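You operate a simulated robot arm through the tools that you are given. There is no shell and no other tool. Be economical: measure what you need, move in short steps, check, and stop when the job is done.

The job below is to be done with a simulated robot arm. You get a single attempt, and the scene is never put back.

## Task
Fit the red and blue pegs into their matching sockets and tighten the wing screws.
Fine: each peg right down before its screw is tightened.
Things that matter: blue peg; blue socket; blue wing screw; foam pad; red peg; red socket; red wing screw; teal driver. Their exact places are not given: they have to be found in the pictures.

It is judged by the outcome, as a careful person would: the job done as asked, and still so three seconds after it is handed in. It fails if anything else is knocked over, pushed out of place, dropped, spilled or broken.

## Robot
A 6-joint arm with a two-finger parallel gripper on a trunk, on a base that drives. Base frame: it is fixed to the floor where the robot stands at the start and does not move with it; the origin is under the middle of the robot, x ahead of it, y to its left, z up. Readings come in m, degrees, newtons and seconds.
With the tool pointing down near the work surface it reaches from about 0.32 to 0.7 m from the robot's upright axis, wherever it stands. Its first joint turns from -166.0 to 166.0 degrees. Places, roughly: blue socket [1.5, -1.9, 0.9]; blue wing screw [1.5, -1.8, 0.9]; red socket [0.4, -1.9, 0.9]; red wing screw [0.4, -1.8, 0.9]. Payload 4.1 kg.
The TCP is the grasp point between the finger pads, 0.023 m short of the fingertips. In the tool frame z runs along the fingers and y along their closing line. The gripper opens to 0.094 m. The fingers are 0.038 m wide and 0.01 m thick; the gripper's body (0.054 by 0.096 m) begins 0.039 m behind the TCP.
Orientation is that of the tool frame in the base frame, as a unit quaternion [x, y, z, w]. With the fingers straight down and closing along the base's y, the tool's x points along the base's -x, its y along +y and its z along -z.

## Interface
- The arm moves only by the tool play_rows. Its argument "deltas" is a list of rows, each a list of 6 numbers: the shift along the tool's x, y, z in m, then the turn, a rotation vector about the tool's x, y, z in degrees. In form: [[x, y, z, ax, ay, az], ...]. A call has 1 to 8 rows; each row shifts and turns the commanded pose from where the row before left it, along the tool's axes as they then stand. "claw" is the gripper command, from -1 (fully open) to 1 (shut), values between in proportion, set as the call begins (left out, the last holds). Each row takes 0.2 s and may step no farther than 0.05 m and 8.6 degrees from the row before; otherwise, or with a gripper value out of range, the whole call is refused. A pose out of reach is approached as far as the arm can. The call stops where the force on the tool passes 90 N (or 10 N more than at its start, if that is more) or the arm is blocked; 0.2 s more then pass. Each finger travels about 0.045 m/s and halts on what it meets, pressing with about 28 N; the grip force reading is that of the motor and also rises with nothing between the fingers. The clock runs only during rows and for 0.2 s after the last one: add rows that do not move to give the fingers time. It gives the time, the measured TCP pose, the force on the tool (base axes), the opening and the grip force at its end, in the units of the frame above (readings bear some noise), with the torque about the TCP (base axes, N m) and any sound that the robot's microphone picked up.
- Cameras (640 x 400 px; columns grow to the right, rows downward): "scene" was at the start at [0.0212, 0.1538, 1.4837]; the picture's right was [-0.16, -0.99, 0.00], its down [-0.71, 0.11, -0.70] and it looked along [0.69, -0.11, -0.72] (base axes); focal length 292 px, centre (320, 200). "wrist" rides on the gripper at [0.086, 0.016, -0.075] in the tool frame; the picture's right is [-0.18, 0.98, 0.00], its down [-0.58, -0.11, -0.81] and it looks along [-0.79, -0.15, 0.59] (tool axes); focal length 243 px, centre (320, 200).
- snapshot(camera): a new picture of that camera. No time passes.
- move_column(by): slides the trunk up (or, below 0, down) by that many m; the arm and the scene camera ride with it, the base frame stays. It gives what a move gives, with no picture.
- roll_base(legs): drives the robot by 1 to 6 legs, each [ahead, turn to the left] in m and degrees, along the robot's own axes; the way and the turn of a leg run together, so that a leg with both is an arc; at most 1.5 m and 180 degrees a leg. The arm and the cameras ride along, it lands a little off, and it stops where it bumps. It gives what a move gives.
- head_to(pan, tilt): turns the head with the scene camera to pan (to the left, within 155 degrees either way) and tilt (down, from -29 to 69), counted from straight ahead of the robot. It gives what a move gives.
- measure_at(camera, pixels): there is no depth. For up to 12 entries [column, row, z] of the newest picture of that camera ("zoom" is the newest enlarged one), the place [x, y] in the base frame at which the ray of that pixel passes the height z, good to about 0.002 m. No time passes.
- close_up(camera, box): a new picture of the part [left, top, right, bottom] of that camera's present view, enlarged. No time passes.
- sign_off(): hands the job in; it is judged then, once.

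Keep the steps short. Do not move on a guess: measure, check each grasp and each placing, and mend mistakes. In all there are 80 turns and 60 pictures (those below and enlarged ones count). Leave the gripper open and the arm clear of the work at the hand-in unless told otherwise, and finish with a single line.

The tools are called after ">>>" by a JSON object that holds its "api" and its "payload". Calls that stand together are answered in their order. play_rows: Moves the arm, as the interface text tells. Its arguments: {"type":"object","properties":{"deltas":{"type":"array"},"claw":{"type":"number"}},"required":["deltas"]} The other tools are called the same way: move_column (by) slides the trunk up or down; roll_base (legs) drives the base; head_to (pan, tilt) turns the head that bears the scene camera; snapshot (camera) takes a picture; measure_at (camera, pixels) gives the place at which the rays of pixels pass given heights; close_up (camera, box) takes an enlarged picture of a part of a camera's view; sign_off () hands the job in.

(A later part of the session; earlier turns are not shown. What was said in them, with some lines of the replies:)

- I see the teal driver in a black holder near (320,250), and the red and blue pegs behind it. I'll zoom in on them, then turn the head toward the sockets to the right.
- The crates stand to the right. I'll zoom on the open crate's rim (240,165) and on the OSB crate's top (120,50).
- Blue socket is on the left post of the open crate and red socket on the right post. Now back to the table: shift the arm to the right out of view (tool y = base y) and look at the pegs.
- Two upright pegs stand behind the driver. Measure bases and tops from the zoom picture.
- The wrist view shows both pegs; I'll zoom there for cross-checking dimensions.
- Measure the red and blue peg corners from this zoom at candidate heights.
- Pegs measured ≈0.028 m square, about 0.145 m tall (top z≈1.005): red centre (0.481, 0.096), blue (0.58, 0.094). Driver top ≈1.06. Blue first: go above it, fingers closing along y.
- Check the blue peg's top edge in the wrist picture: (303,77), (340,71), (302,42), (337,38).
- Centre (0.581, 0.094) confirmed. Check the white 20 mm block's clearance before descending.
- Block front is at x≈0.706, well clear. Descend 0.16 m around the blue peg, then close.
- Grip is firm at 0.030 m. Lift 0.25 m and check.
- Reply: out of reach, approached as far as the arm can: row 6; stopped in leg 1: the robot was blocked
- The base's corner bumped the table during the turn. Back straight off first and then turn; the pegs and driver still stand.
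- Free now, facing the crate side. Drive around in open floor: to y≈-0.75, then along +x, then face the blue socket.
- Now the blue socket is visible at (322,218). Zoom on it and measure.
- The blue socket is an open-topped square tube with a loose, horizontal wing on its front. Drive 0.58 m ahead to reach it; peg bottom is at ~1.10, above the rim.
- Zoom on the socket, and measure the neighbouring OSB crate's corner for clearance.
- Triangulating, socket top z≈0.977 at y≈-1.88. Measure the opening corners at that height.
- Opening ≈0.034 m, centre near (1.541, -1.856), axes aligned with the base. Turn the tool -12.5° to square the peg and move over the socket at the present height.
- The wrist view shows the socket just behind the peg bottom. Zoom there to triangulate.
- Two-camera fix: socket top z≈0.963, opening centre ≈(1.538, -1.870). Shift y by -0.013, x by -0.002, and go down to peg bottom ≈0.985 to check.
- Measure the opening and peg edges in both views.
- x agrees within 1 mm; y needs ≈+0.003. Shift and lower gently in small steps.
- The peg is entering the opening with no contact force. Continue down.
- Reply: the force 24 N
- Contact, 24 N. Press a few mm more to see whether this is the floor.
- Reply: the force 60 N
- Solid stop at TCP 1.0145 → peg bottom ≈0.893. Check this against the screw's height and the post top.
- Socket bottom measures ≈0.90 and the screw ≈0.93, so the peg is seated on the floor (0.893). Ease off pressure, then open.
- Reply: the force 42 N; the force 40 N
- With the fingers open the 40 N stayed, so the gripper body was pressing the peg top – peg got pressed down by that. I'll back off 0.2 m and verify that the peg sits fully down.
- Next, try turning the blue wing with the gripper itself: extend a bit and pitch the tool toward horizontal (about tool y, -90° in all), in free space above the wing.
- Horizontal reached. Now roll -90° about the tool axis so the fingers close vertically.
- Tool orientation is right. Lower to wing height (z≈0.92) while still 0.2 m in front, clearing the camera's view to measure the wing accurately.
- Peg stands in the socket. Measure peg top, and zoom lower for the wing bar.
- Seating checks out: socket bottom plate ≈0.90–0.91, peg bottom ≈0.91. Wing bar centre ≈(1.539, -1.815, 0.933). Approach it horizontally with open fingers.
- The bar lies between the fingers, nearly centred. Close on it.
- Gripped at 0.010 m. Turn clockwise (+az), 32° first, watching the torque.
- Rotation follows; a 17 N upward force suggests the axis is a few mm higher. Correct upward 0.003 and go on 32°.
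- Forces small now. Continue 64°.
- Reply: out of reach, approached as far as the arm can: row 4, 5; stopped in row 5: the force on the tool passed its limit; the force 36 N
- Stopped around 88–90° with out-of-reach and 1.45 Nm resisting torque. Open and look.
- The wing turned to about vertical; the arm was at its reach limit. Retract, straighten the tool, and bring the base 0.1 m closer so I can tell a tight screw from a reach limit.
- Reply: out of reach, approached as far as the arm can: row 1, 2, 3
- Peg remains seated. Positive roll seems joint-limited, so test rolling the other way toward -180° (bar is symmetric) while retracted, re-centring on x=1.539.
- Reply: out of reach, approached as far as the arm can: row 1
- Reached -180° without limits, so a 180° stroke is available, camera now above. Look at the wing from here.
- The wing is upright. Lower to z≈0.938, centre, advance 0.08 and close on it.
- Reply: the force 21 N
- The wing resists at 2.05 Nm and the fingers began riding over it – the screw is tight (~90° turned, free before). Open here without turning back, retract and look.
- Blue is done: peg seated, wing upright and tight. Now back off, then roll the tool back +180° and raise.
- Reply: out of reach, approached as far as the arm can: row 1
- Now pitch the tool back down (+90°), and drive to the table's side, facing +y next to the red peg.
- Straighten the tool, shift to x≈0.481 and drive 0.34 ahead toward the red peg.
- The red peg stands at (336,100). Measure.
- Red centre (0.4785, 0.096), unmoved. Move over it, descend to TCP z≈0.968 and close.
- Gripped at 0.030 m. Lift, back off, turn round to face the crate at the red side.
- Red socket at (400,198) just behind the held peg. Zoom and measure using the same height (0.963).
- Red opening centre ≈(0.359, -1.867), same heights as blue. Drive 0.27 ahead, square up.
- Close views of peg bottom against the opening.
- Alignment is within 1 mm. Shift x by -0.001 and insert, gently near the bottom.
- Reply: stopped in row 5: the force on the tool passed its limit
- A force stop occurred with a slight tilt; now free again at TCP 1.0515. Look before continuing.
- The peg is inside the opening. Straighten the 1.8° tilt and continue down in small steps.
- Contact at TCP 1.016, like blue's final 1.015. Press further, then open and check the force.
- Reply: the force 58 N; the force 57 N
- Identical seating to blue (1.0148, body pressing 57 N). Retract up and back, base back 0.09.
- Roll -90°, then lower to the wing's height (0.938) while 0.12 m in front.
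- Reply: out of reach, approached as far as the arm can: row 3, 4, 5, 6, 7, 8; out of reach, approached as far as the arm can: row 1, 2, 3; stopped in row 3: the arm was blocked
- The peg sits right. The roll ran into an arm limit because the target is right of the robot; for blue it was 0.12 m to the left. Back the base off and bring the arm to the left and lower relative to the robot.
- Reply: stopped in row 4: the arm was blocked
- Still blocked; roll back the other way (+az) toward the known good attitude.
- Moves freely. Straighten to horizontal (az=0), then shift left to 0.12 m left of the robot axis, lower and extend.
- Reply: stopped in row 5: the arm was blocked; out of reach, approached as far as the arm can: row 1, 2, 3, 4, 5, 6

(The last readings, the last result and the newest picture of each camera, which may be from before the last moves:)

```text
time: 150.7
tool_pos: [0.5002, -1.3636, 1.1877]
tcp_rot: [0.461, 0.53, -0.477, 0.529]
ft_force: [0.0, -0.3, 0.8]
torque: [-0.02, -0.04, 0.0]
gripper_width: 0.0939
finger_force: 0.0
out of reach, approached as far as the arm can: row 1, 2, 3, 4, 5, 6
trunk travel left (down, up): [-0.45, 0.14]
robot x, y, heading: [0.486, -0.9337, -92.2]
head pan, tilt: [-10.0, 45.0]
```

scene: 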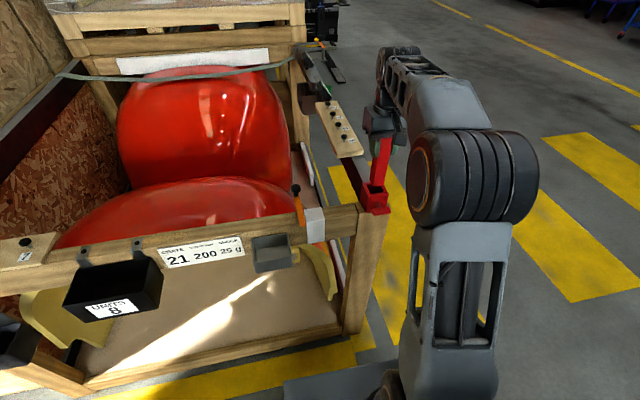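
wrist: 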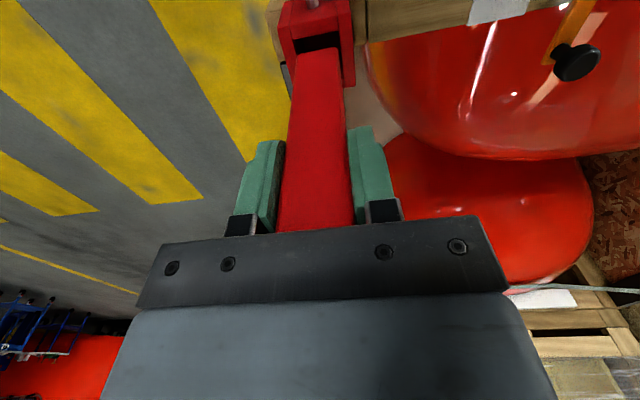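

The wrist seems in an awkward branch. Pitch back down to the known tool-down attitude first.

>>> {"api": "play_rows", "payload": {"deltas": [[0, 0, 0, 0, 8.5, 0], [0, 0, 0, 0, 8.5, 0], [0, 0, 0, 0, 8.5, 0], [0, 0, 0, 0, 8.5, 0], [0, 0, 0, 0, 8.5, 0], [0, 0, 0, 0, 8.5, 0]]}}

>>> {"api": "play_rows", "payload": {"deltas": [[0, 0, 0, 0, 8.5, 0], [0, 0, 0, 0, 8.5, 0], [0, 0, 0, 0, 8.5, 0], [0, 0, 0, 0, 8.5, 0]]}}

```text
time: 152.1
tool_pos: [0.5071, -1.3646, 1.1893]
tcp_rot: [0.598, 0.701, -0.253, 0.293]
ft_force: [0.2, -0.1, -0.2]
torque: [0.01, 0.02, 0.01]
gripper_width: 0.0941
finger_force: 0.1
out of reach, approached as far as the arm can: row 3
trunk travel left (down, up): [-0.45, 0.14]
robot x, y, heading: [0.4852, -0.9308, -92.4]
head pan, tilt: [-10.0, 45.0]
```

```text
time: 153.1
tool_pos: [0.5081, -1.3648, 1.1898]
tcp_rot: [0.646, 0.756, -0.068, 0.074]
ft_force: [-0.3, -0.2, 0.1]
torque: [-0.01, -0.03, -0.02]
gripper_width: 0.094
finger_force: 0.1
trunk travel left (down, up): [-0.45, 0.14]
robot x, y, heading: [0.4881, -0.9298, -92.4]
head pan, tilt: [-10.0, 45.0]
```

Straighten, and place the tool as it was for blue (0.125 m left, 0.46 m ahead, z 1.13), then pitch up again.

>>> {"api": "play_rows", "payload": {"deltas": [[0, 0, 0, 0.25, 5.75, 4.45], [0, 0, 0, 0.25, 5.75, 4.45], [-0.008, 0.035, 0.02, 0, 0, 0], [-0.008, 0.035, 0.02, 0, 0, 0], [-0.008, 0.035, 0.02, 0, 0, 0]]}}

>>> {"api": "play_rows", "payload": {"deltas": [[0, 0, 0, 0, -8.5, 0], [0, 0, 0, 0, -8.5, 0], [0, 0, 0, 0, -8.5, 0], [0, 0, 0, 0, -8.5, 0], [0, 0, 0, 0, -8.5, 0], [0, 0, 0, 0, -8.5, 0]]}}

>>> {"api": "play_rows", "payload": {"deltas": [[0, 0, 0, 0, -8.5, 0], [0, 0, 0, 0, -8.5, 0], [0, 0, 0, 0, -8.5, 0], [0, 0, 0, 0, -8.5, 0], [0, 0, 0, 0, -5, 0]]}}

>>> {"api": "play_rows", "payload": {"deltas": [[0, 0, 0, 0, 0, -8.5], [0, 0, 0, 0, 0, -8.5], [0, 0, 0, 0, 0, -8.5]]}}

```text
time: 154.3
tool_pos: [0.6146, -1.3887, 1.1282]
tcp_rot: [0.707, 0.707, -0.001, 0.001]
ft_force: [-0.1, -0.7, 0.2]
torque: [-0.03, 0.02, -0.01]
gripper_width: 0.094
finger_force: 0.0
trunk travel left (down, up): [-0.45, 0.14]
robot x, y, heading: [0.48, -0.9288, -92.5]
head pan, tilt: [-10.0, 45.0]
```

```text
time: 155.7
tool_pos: [0.6139, -1.3881, 1.1287]
tcp_rot: [0.637, 0.637, -0.305, 0.307]
ft_force: [-0.1, 0.8, 0.1]
torque: [0.01, -0.02, -0.01]
gripper_width: 0.0941
finger_force: 0.0
trunk travel left (down, up): [-0.45, 0.14]
robot x, y, heading: [0.4816, -0.9305, -92.3]
head pan, tilt: [-10.0, 45.0]
```

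```text
time: 156.9
tool_pos: [0.613, -1.3882, 1.1303]
tcp_rot: [0.499, 0.498, -0.501, 0.502]
ft_force: [0.0, -0.7, 0.0]
torque: [0.02, -0.02, 0.0]
gripper_width: 0.0941
finger_force: 0.0
trunk travel left (down, up): [-0.45, 0.14]
robot x, y, heading: [0.4903, -0.9334, -92.3]
head pan, tilt: [-10.0, 45.0]
```

```text
time: 157.7
tool_pos: [0.6117, -1.3886, 1.1294]
tcp_rot: [-0.376, -0.597, 0.6, -0.376]
ft_force: [0.3, -0.3, -0.5]
torque: [0.0, 0.0, 0.02]
gripper_width: 0.0941
finger_force: 0.0
trunk travel left (down, up): [-0.45, 0.14]
robot x, y, heading: [0.4851, -0.9342, -92.4]
head pan, tilt: [-10.0, 45.0]
```

Works. Finish the roll to -90°, and shift the base 0.25 m to the right and then ahead.

>>> {"api": "play_rows", "payload": {"deltas": [[0, 0, 0, 0, 0, -8.06], [0, 0, 0, 0, 0, -8.06], [0, 0, 0, 0, 0, -8.06], [0, 0, 0, 0, 0, -8.06], [0, 0, 0, 0, 0, -8.06], [0, 0, 0, 0, 0, -8.06], [0, 0, 0, 0, 0, -8.06], [0, 0, 0, 0, 0, -8.06]]}}

>>> {"api": "roll_base", "payload": {"legs": [[0, -88], [0.25, 0], [0, 88], [0.26, 0]]}}

```text
time: 159.5
tool_pos: [0.6129, -1.3886, 1.1298]
tcp_rot: [0.0, -0.706, 0.709, 0.0]
ft_force: [-0.3, -0.6, -0.3]
torque: [-0.01, 0.02, 0.0]
gripper_width: 0.0939
finger_force: 0.0
trunk travel left (down, up): [-0.45, 0.14]
robot x, y, heading: [0.4871, -0.9341, -92.3]
head pan, tilt: [-10.0, 45.0]
```

```text
time: 170.3
tool_pos: [0.3898, -1.6454, 1.1295]
tcp_rot: [0.022, -0.705, 0.708, -0.023]
ft_force: [0.0, 0.4, 0.6]
torque: [-0.04, 0.02, -0.01]
gripper_width: 0.0941
finger_force: 0.1
trunk travel left (down, up): [-0.45, 0.14]
robot x, y, heading: [0.2321, -1.1943, -89.0]
head pan, tilt: [-10.0, 45.0]
```

Correct the 3.7° yaw, centre at x≈0.358 and lower to z≈0.938.

>>> {"api": "play_rows", "payload": {"deltas": [[0, 0, 0, 0, 3.66, 0], [0.008, 0.048, 0, 0, 0, 0], [0.008, 0.048, 0, 0, 0, 0], [0.008, 0.048, 0, 0, 0, 0], [0.008, 0.0475, 0, 0, 0, 0]]}}

>>> {"api": "head_to", "payload": {"pan": 8, "tilt": 40}}

>>> {"api": "snapshot", "payload": {"camera": "wrist"}}

```text
time: 171.5
tool_pos: [0.3615, -1.6506, 0.9381]
tcp_rot: [-0.002, -0.706, 0.708, 0.0]
ft_force: [-0.2, 0.1, -0.3]
torque: [0.02, -0.01, 0.0]
gripper_width: 0.0943
finger_force: 0.0
out of reach, approached as far as the arm can: row 3
trunk travel left (down, up): [-0.45, 0.14]
robot x, y, heading: [0.235, -1.1984, -89.0]
head pan, tilt: [-10.0, 45.0]
```

```text
time: 172.3
tool_pos: [0.3603, -1.6495, 0.9399]
tcp_rot: [-0.001, -0.706, 0.708, -0.001]
ft_force: [0.1, 0.8, 1.1]
torque: [0.0, 0.0, 0.01]
gripper_width: 0.094
finger_force: 0.0
trunk travel left (down, up): [-0.45, 0.14]
robot x, y, heading: [0.233, -1.198, -88.4]
head pan, tilt: [8.0, 40.0]
```

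```text
7 pictures are left
```

wrist: 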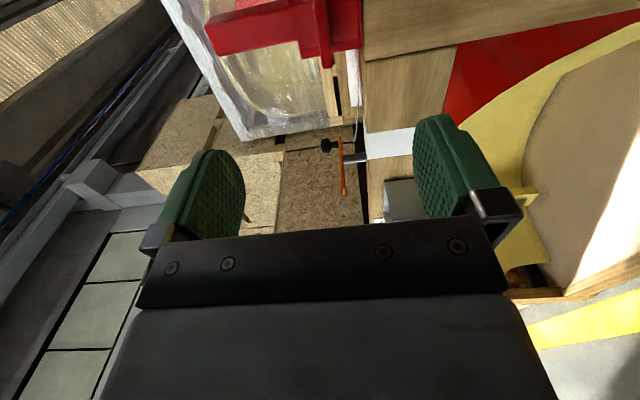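

Wing is ahead and clear. Advance 0.16 m and look before closing.

>>> {"api": "play_rows", "payload": {"deltas": [[0.002, 0, 0.04, 0, 0, 0], [0, 0, 0.04, 0, 0, 0], [0, 0, 0.04, 0, 0, 0], [0, 0, 0.038, 0, 0, 0]]}}

>>> {"api": "snapshot", "payload": {"camera": "wrist"}}

```text
time: 173.3
tool_pos: [0.361, -1.807, 0.9384]
tcp_rot: [0.0, -0.706, 0.708, -0.001]
ft_force: [0.0, -0.2, -0.3]
torque: [0.01, 0.0, 0.0]
gripper_width: 0.0942
finger_force: 0.0
trunk travel left (down, up): [-0.45, 0.14]
robot x, y, heading: [0.2339, -1.1977, -88.5]
head pan, tilt: [8.0, 40.0]
```

```text
6 pictures are left
```

wrist: 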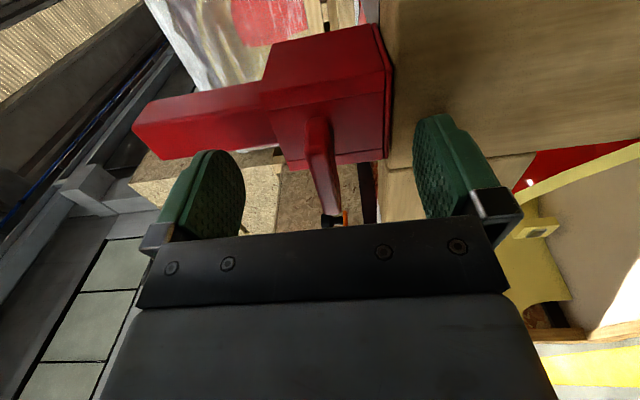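

Centred between the fingers. Trim x by -0.002, close, and turn clockwise 40° first.

>>> {"api": "play_rows", "payload": {"deltas": [[0.002, 0, 0, 0, 0, 0], [0, 0, 0, 0, 0, 0], [0, 0, 0, 0, 0, 0], [0, 0, 0, 0, 0, 0], [0, 0, 0, 0, 0, 0], [0, 0, 0, 0, 0, 0], [0, 0, 0, 0, 0, 0]], "claw": 1}}

>>> {"api": "play_rows", "payload": {"deltas": [[0, 0, 0, 0, 0, 8], [0, 0, 0, 0, 0, 8], [0, 0, 0, 0, 0, 8], [0, 0, 0, 0, 0, 8], [0, 0, 0, 0, 0, 8]]}}

```text
time: 174.9
tool_pos: [0.3581, -1.807, 0.9359]
tcp_rot: [0.0, 0.708, -0.706, 0.0]
ft_force: [-1.4, 5.0, -22.9]
torque: [-0.6, 0.01, 0.28]
gripper_width: 0.0102
finger_force: 45.5
trunk travel left (down, up): [-0.45, 0.14]
robot x, y, heading: [0.2395, -1.1965, -88.9]
head pan, tilt: [8.0, 40.0]
```

```text
time: 176.2
tool_pos: [0.3568, -1.8056, 0.9364]
tcp_rot: [0.243, 0.666, -0.663, 0.243]
ft_force: [5.7, 13.9, -31.7]
torque: [-1.09, -0.02, 0.37]
gripper_width: 0.0098
finger_force: 45.3
trunk travel left (down, up): [-0.45, 0.14]
robot x, y, heading: [0.2333, -1.2008, -88.8]
head pan, tilt: [8.0, 40.0]
```

Turning freely; force says the command is ~3 mm high. Lower it and turn on 40° more.

>>> {"api": "play_rows", "payload": {"deltas": [[0.0021, 0.0025, -0.001, 0, 0, 0], [0, 0, 0, 0, 0, 8], [0, 0, 0, 0, 0, 8], [0, 0, 0, 0, 0, 8], [0, 0, 0, 0, 0, 8]]}}

>>> {"api": "play_rows", "payload": {"deltas": [[0, 0, 0, 0, 0, 6], [0, 0, 0, 0, 0, 6]]}}

```text
time: 177.3
tool_pos: [0.3576, -1.8064, 0.9348]
tcp_rot: [-0.416, -0.57, 0.572, -0.418]
ft_force: [10.1, 2.0, -9.7]
torque: [1.43, 0.0, -0.36]
gripper_width: 0.0098
finger_force: 45.0
trunk travel left (down, up): [-0.45, 0.14]
robot x, y, heading: [0.2334, -1.1955, -88.7]
head pan, tilt: [8.0, 40.0]
```

```text
time: 177.9
tool_pos: [0.3586, -1.8069, 0.9351]
tcp_rot: [-0.472, -0.525, 0.525, -0.475]
ft_force: [10.8, 2.9, -8.9]
torque: [-0.53, 0.01, -0.01]
gripper_width: 0.0097
finger_force: 44.7
trunk travel left (down, up): [-0.45, 0.14]
robot x, y, heading: [0.2323, -1.1972, -88.9]
head pan, tilt: [8.0, 40.0]
```

At 84°, still free. Go on in small steps of 3°.

>>> {"api": "play_rows", "payload": {"deltas": [[0, 0, 0, 0, 0, 3], [0, 0, 0, 0, 0, 3], [0, 0, 0, 0, 0, 3]]}}

```text
time: 178.8
tool_pos: [0.3589, -1.8062, 0.9357]
tcp_rot: [-0.5, -0.5, 0.502, -0.499]
ft_force: [8.9, 6.1, -11.6]
torque: [-1.23, 0.03, 0.54]
gripper_width: 0.0097
finger_force: 45.2
out of reach, approached as far as the arm can: row 3
trunk travel left (down, up): [-0.45, 0.14]
robot x, y, heading: [0.2358, -1.1973, -88.7]
head pan, tilt: [8.0, 40.0]
```

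At 90° still free and at my roll limit. Release, retract, roll to -180° for a second grip.

>>> {"api": "play_rows", "payload": {"deltas": [[0, 0, 0, 0, 0, 0], [0, 0, 0, 0, 0, 0], [0, 0, 0, 0, 0, 0], [0, 0, 0, 0, 0, 0], [0, 0, -0.04, 0, 0, 0], [0, 0, -0.04, 0, 0, 0]], "claw": -1}}

>>> {"api": "play_rows", "payload": {"deltas": [[0, 0, 0, 0, 0, -8.5], [0, 0, 0, 0, 0, -8.5], [0, 0, 0, 0, 0, -8.5], [0, 0, 0, 0, 0, -8.5], [0, 0, 0, 0, 0, -8.5], [0, 0, 0, 0, 0, -8.5], [0, 0, 0, 0, 0, -8.5], [0, 0, 0, 0, 0, -8.5]]}}

>>> {"api": "play_rows", "payload": {"deltas": [[0, 0, 0, 0, 0, -8.5], [0, 0, 0, 0, 0, -8.5], [0, 0, 0, 0, 0, -8.5], [0, 0, 0, 0, 0, -8.5], [0, 0, 0, 0, 0, -8.5], [0, 0, 0, 0, 0, -8.5], [0, 0, 0, 0, 0, -8.5], [0, 0, 0, 0, 0, -8.5]]}}

>>> {"api": "play_rows", "payload": {"deltas": [[0, 0, 0, 0, 0, -8.5], [0, 0, 0, 0, 0, -8.5], [0, 0, 0, 0, 0, -8.5], [0, 0, 0, 0, 0, -8.5], [0, 0, 0, 0, 0, -8.5], [0, 0, 0, 0, 0, -1.5]]}}

>>> {"api": "snapshot", "payload": {"camera": "wrist"}}

```text
time: 180.2
tool_pos: [0.3676, -1.7335, 0.9457]
tcp_rot: [-0.499, -0.501, 0.506, -0.494]
ft_force: [-0.4, 0.5, 0.1]
torque: [0.01, -0.04, 0.02]
gripper_width: 0.0941
finger_force: 0.1
out of reach, approached as far as the arm can: row 5, 6
trunk travel left (down, up): [-0.45, 0.14]
robot x, y, heading: [0.2305, -1.1961, -89.1]
head pan, tilt: [8.0, 40.0]
```

```text
time: 181.9
tool_pos: [0.3703, -1.7324, 0.9473]
tcp_rot: [-0.134, -0.694, 0.695, -0.132]
ft_force: [0.1, 0.9, 0.0]
torque: [0.01, 0.05, -0.01]
gripper_width: 0.0941
finger_force: 0.1
trunk travel left (down, up): [-0.45, 0.14]
robot x, y, heading: [0.2351, -1.1973, -89.1]
head pan, tilt: [8.0, 40.0]
```

```text
time: 183.8
tool_pos: [0.3697, -1.7326, 0.9488]
tcp_rot: [-0.276, 0.65, -0.65, -0.28]
ft_force: [0.4, 0.2, -0.2]
torque: [0.0, 0.0, -0.01]
gripper_width: 0.094
finger_force: 0.1
trunk travel left (down, up): [-0.45, 0.14]
robot x, y, heading: [0.2358, -1.1949, -88.9]
head pan, tilt: [8.0, 40.0]
```

```text
time: 185.2
tool_pos: [0.3704, -1.732, 0.9476]
tcp_rot: [0.499, -0.499, 0.498, 0.503]
ft_force: [0.2, 0.1, 0.2]
torque: [-0.03, -0.05, -0.02]
gripper_width: 0.094
finger_force: 0.0
trunk travel left (down, up): [-0.45, 0.14]
robot x, y, heading: [0.2317, -1.1958, -88.9]
head pan, tilt: [8.0, 40.0]
```

```text
5 pictures are left
5 turns are left
```

wrist: 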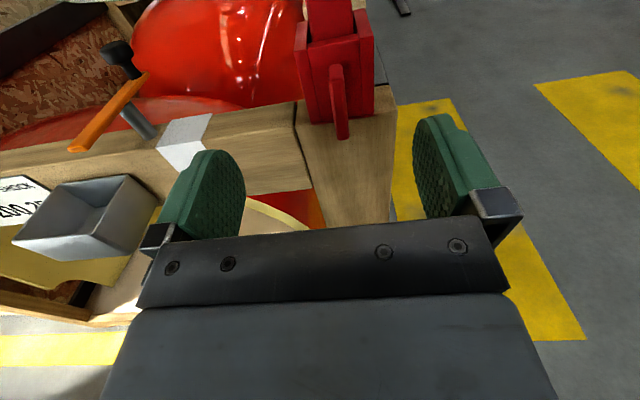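

5 turns left. Position, grip the now-upright wing and turn further, all in sequence.

>>> {"api": "play_rows", "payload": {"deltas": [[-0.0116, 0.0124, 0, 0, 0, 0], [0, 0, 0.03, 0, 0, 0], [0, 0, 0.03, 0, 0, 0], [0, 0, 0.016, 0, 0, 0]]}}

>>> {"api": "play_rows", "payload": {"deltas": [[0, 0, 0, 0, 0, 0], [0, 0, 0, 0, 0, 0], [0, 0, 0, 0, 0, 0], [0, 0, 0, 0, 0, 0], [0, 0, 0, 0, 0, 0], [0, 0, 0, 0, 0, 0]], "claw": 1}}

>>> {"api": "play_rows", "payload": {"deltas": [[0, 0, 0, 0, 0, 5], [0, 0, 0, 0, 0, 5], [0, 0, 0, 0, 0, 5], [0, 0, 0, 0, 0, 0]]}}

```text
time: 186.2
tool_pos: [0.3565, -1.8102, 0.9366]
tcp_rot: [0.499, -0.5, 0.499, 0.502]
ft_force: [0.1, 0.9, -0.6]
torque: [-0.02, -0.02, -0.03]
gripper_width: 0.0938
finger_force: 0.0
trunk travel left (down, up): [-0.45, 0.14]
robot x, y, heading: [0.2353, -1.1936, -88.7]
head pan, tilt: [8.0, 40.0]
```

```text
time: 187.6
tool_pos: [0.3581, -1.8093, 0.9369]
tcp_rot: [0.501, -0.498, 0.499, 0.502]
ft_force: [11.9, -0.9, 0.2]
torque: [0.16, -0.02, -0.03]
gripper_width: 0.0099
finger_force: 44.8
trunk travel left (down, up): [-0.45, 0.14]
robot x, y, heading: [0.2351, -1.1975, -88.8]
head pan, tilt: [8.0, 40.0]
```

```text
time: 188.6
tool_pos: [0.3577, -1.81, 0.9355]
tcp_rot: [-0.43, 0.561, -0.559, -0.433]
ft_force: [11.3, -4.6, -2.4]
torque: [-0.48, 2.16, 0.25]
gripper_width: 0.0189
finger_force: 45.2
trunk travel left (down, up): [-0.45, 0.14]
robot x, y, heading: [0.238, -1.1995, -88.6]
head pan, tilt: [8.0, 40.0]
4 turns are left
```

Same end as blue: 2.16 Nm and the wing no longer turns – tight. Open, retract, back off and check.

>>> {"api": "play_rows", "payload": {"deltas": [[0, 0, 0, 0, 0, 0], [0, 0, 0, 0, 0, 0], [0, 0, 0, 0, 0, 0], [0, 0, 0, 0, 0, 0]], "claw": -1}}

>>> {"api": "play_rows", "payload": {"deltas": [[0, 0, -0.04, 0, 0, 0], [0, 0, -0.04, 0, 0, 0], [0, 0, -0.03, 0, 0, 0]]}}

>>> {"api": "roll_base", "payload": {"legs": [[-0.3, 0]]}}

>>> {"api": "snapshot", "payload": {"camera": "wrist"}}

>>> {"api": "head_to", "payload": {"pan": 30, "tilt": 25}}

>>> {"api": "snapshot", "payload": {"camera": "scene"}}

```text
time: 189.6
tool_pos: [0.3573, -1.8083, 0.9354]
tcp_rot: [-0.429, 0.561, -0.559, -0.434]
ft_force: [-0.2, 0.3, 0.9]
torque: [0.03, -0.02, 0.0]
gripper_width: 0.0942
finger_force: 0.1
trunk travel left (down, up): [-0.45, 0.14]
robot x, y, heading: [0.2336, -1.1976, -88.9]
head pan, tilt: [8.0, 40.0]
```

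```text
time: 190.3
tool_pos: [0.3573, -1.6988, 0.9345]
tcp_rot: [0.43, -0.56, 0.56, 0.434]
ft_force: [-0.4, -0.5, 0.3]
torque: [0.0, 0.03, 0.02]
gripper_width: 0.0939
finger_force: 0.0
trunk travel left (down, up): [-0.45, 0.14]
robot x, y, heading: [0.2333, -1.1984, -89.0]
head pan, tilt: [8.0, 40.0]
```

```text
time: 192.4
tool_pos: [0.3523, -1.3964, 0.9355]
tcp_rot: [0.431, -0.559, 0.561, 0.432]
ft_force: [-0.9, 0.4, 0.0]
torque: [0.0, 0.04, 0.0]
gripper_width: 0.0943
finger_force: 0.1
trunk travel left (down, up): [-0.45, 0.14]
robot x, y, heading: [0.228, -0.8963, -88.7]
head pan, tilt: [8.0, 40.0]
```

```text
4 pictures are left
```

wrist: 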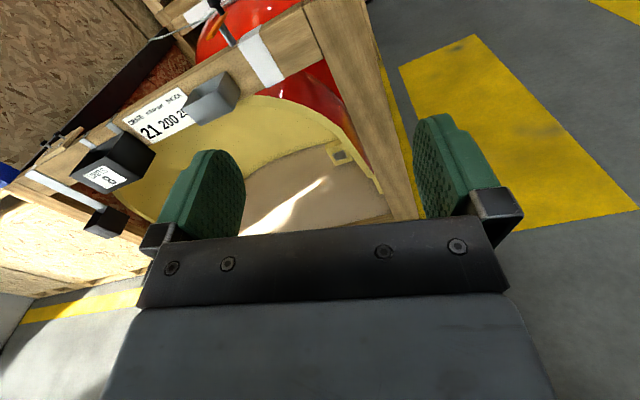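

```text
time: 193.3
tool_pos: [0.3527, -1.3954, 0.9352]
tcp_rot: [0.431, -0.56, 0.56, 0.432]
ft_force: [-0.7, -0.2, -0.2]
torque: [-0.02, -0.01, 0.01]
gripper_width: 0.0938
finger_force: 0.0
trunk travel left (down, up): [-0.45, 0.14]
robot x, y, heading: [0.2254, -0.8915, -88.9]
head pan, tilt: [30.0, 25.0]
```

```text
3 pictures are left
3 turns are left
```

scene: 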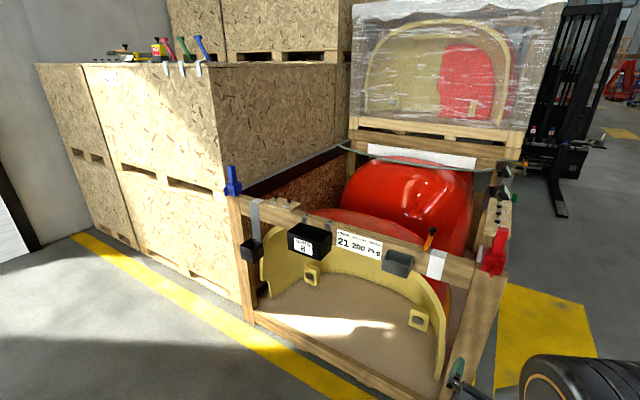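

Both pegs stand in their sockets at (232,180) and (495,250), and both wings are upright and tight. The gripper is open and clear of the work, so I'm handing in.

>>> {"api": "sign_off", "payload": {}}

```text
The job is handed in.
```

Both pegs are fully seated in their matching sockets and both wing screws were tightened by gripper until they stopped turning (about 2 Nm); early on the base bumped the table once, but nothing I could see fell or moved, and I did not use the teal driver or find the foam pad.
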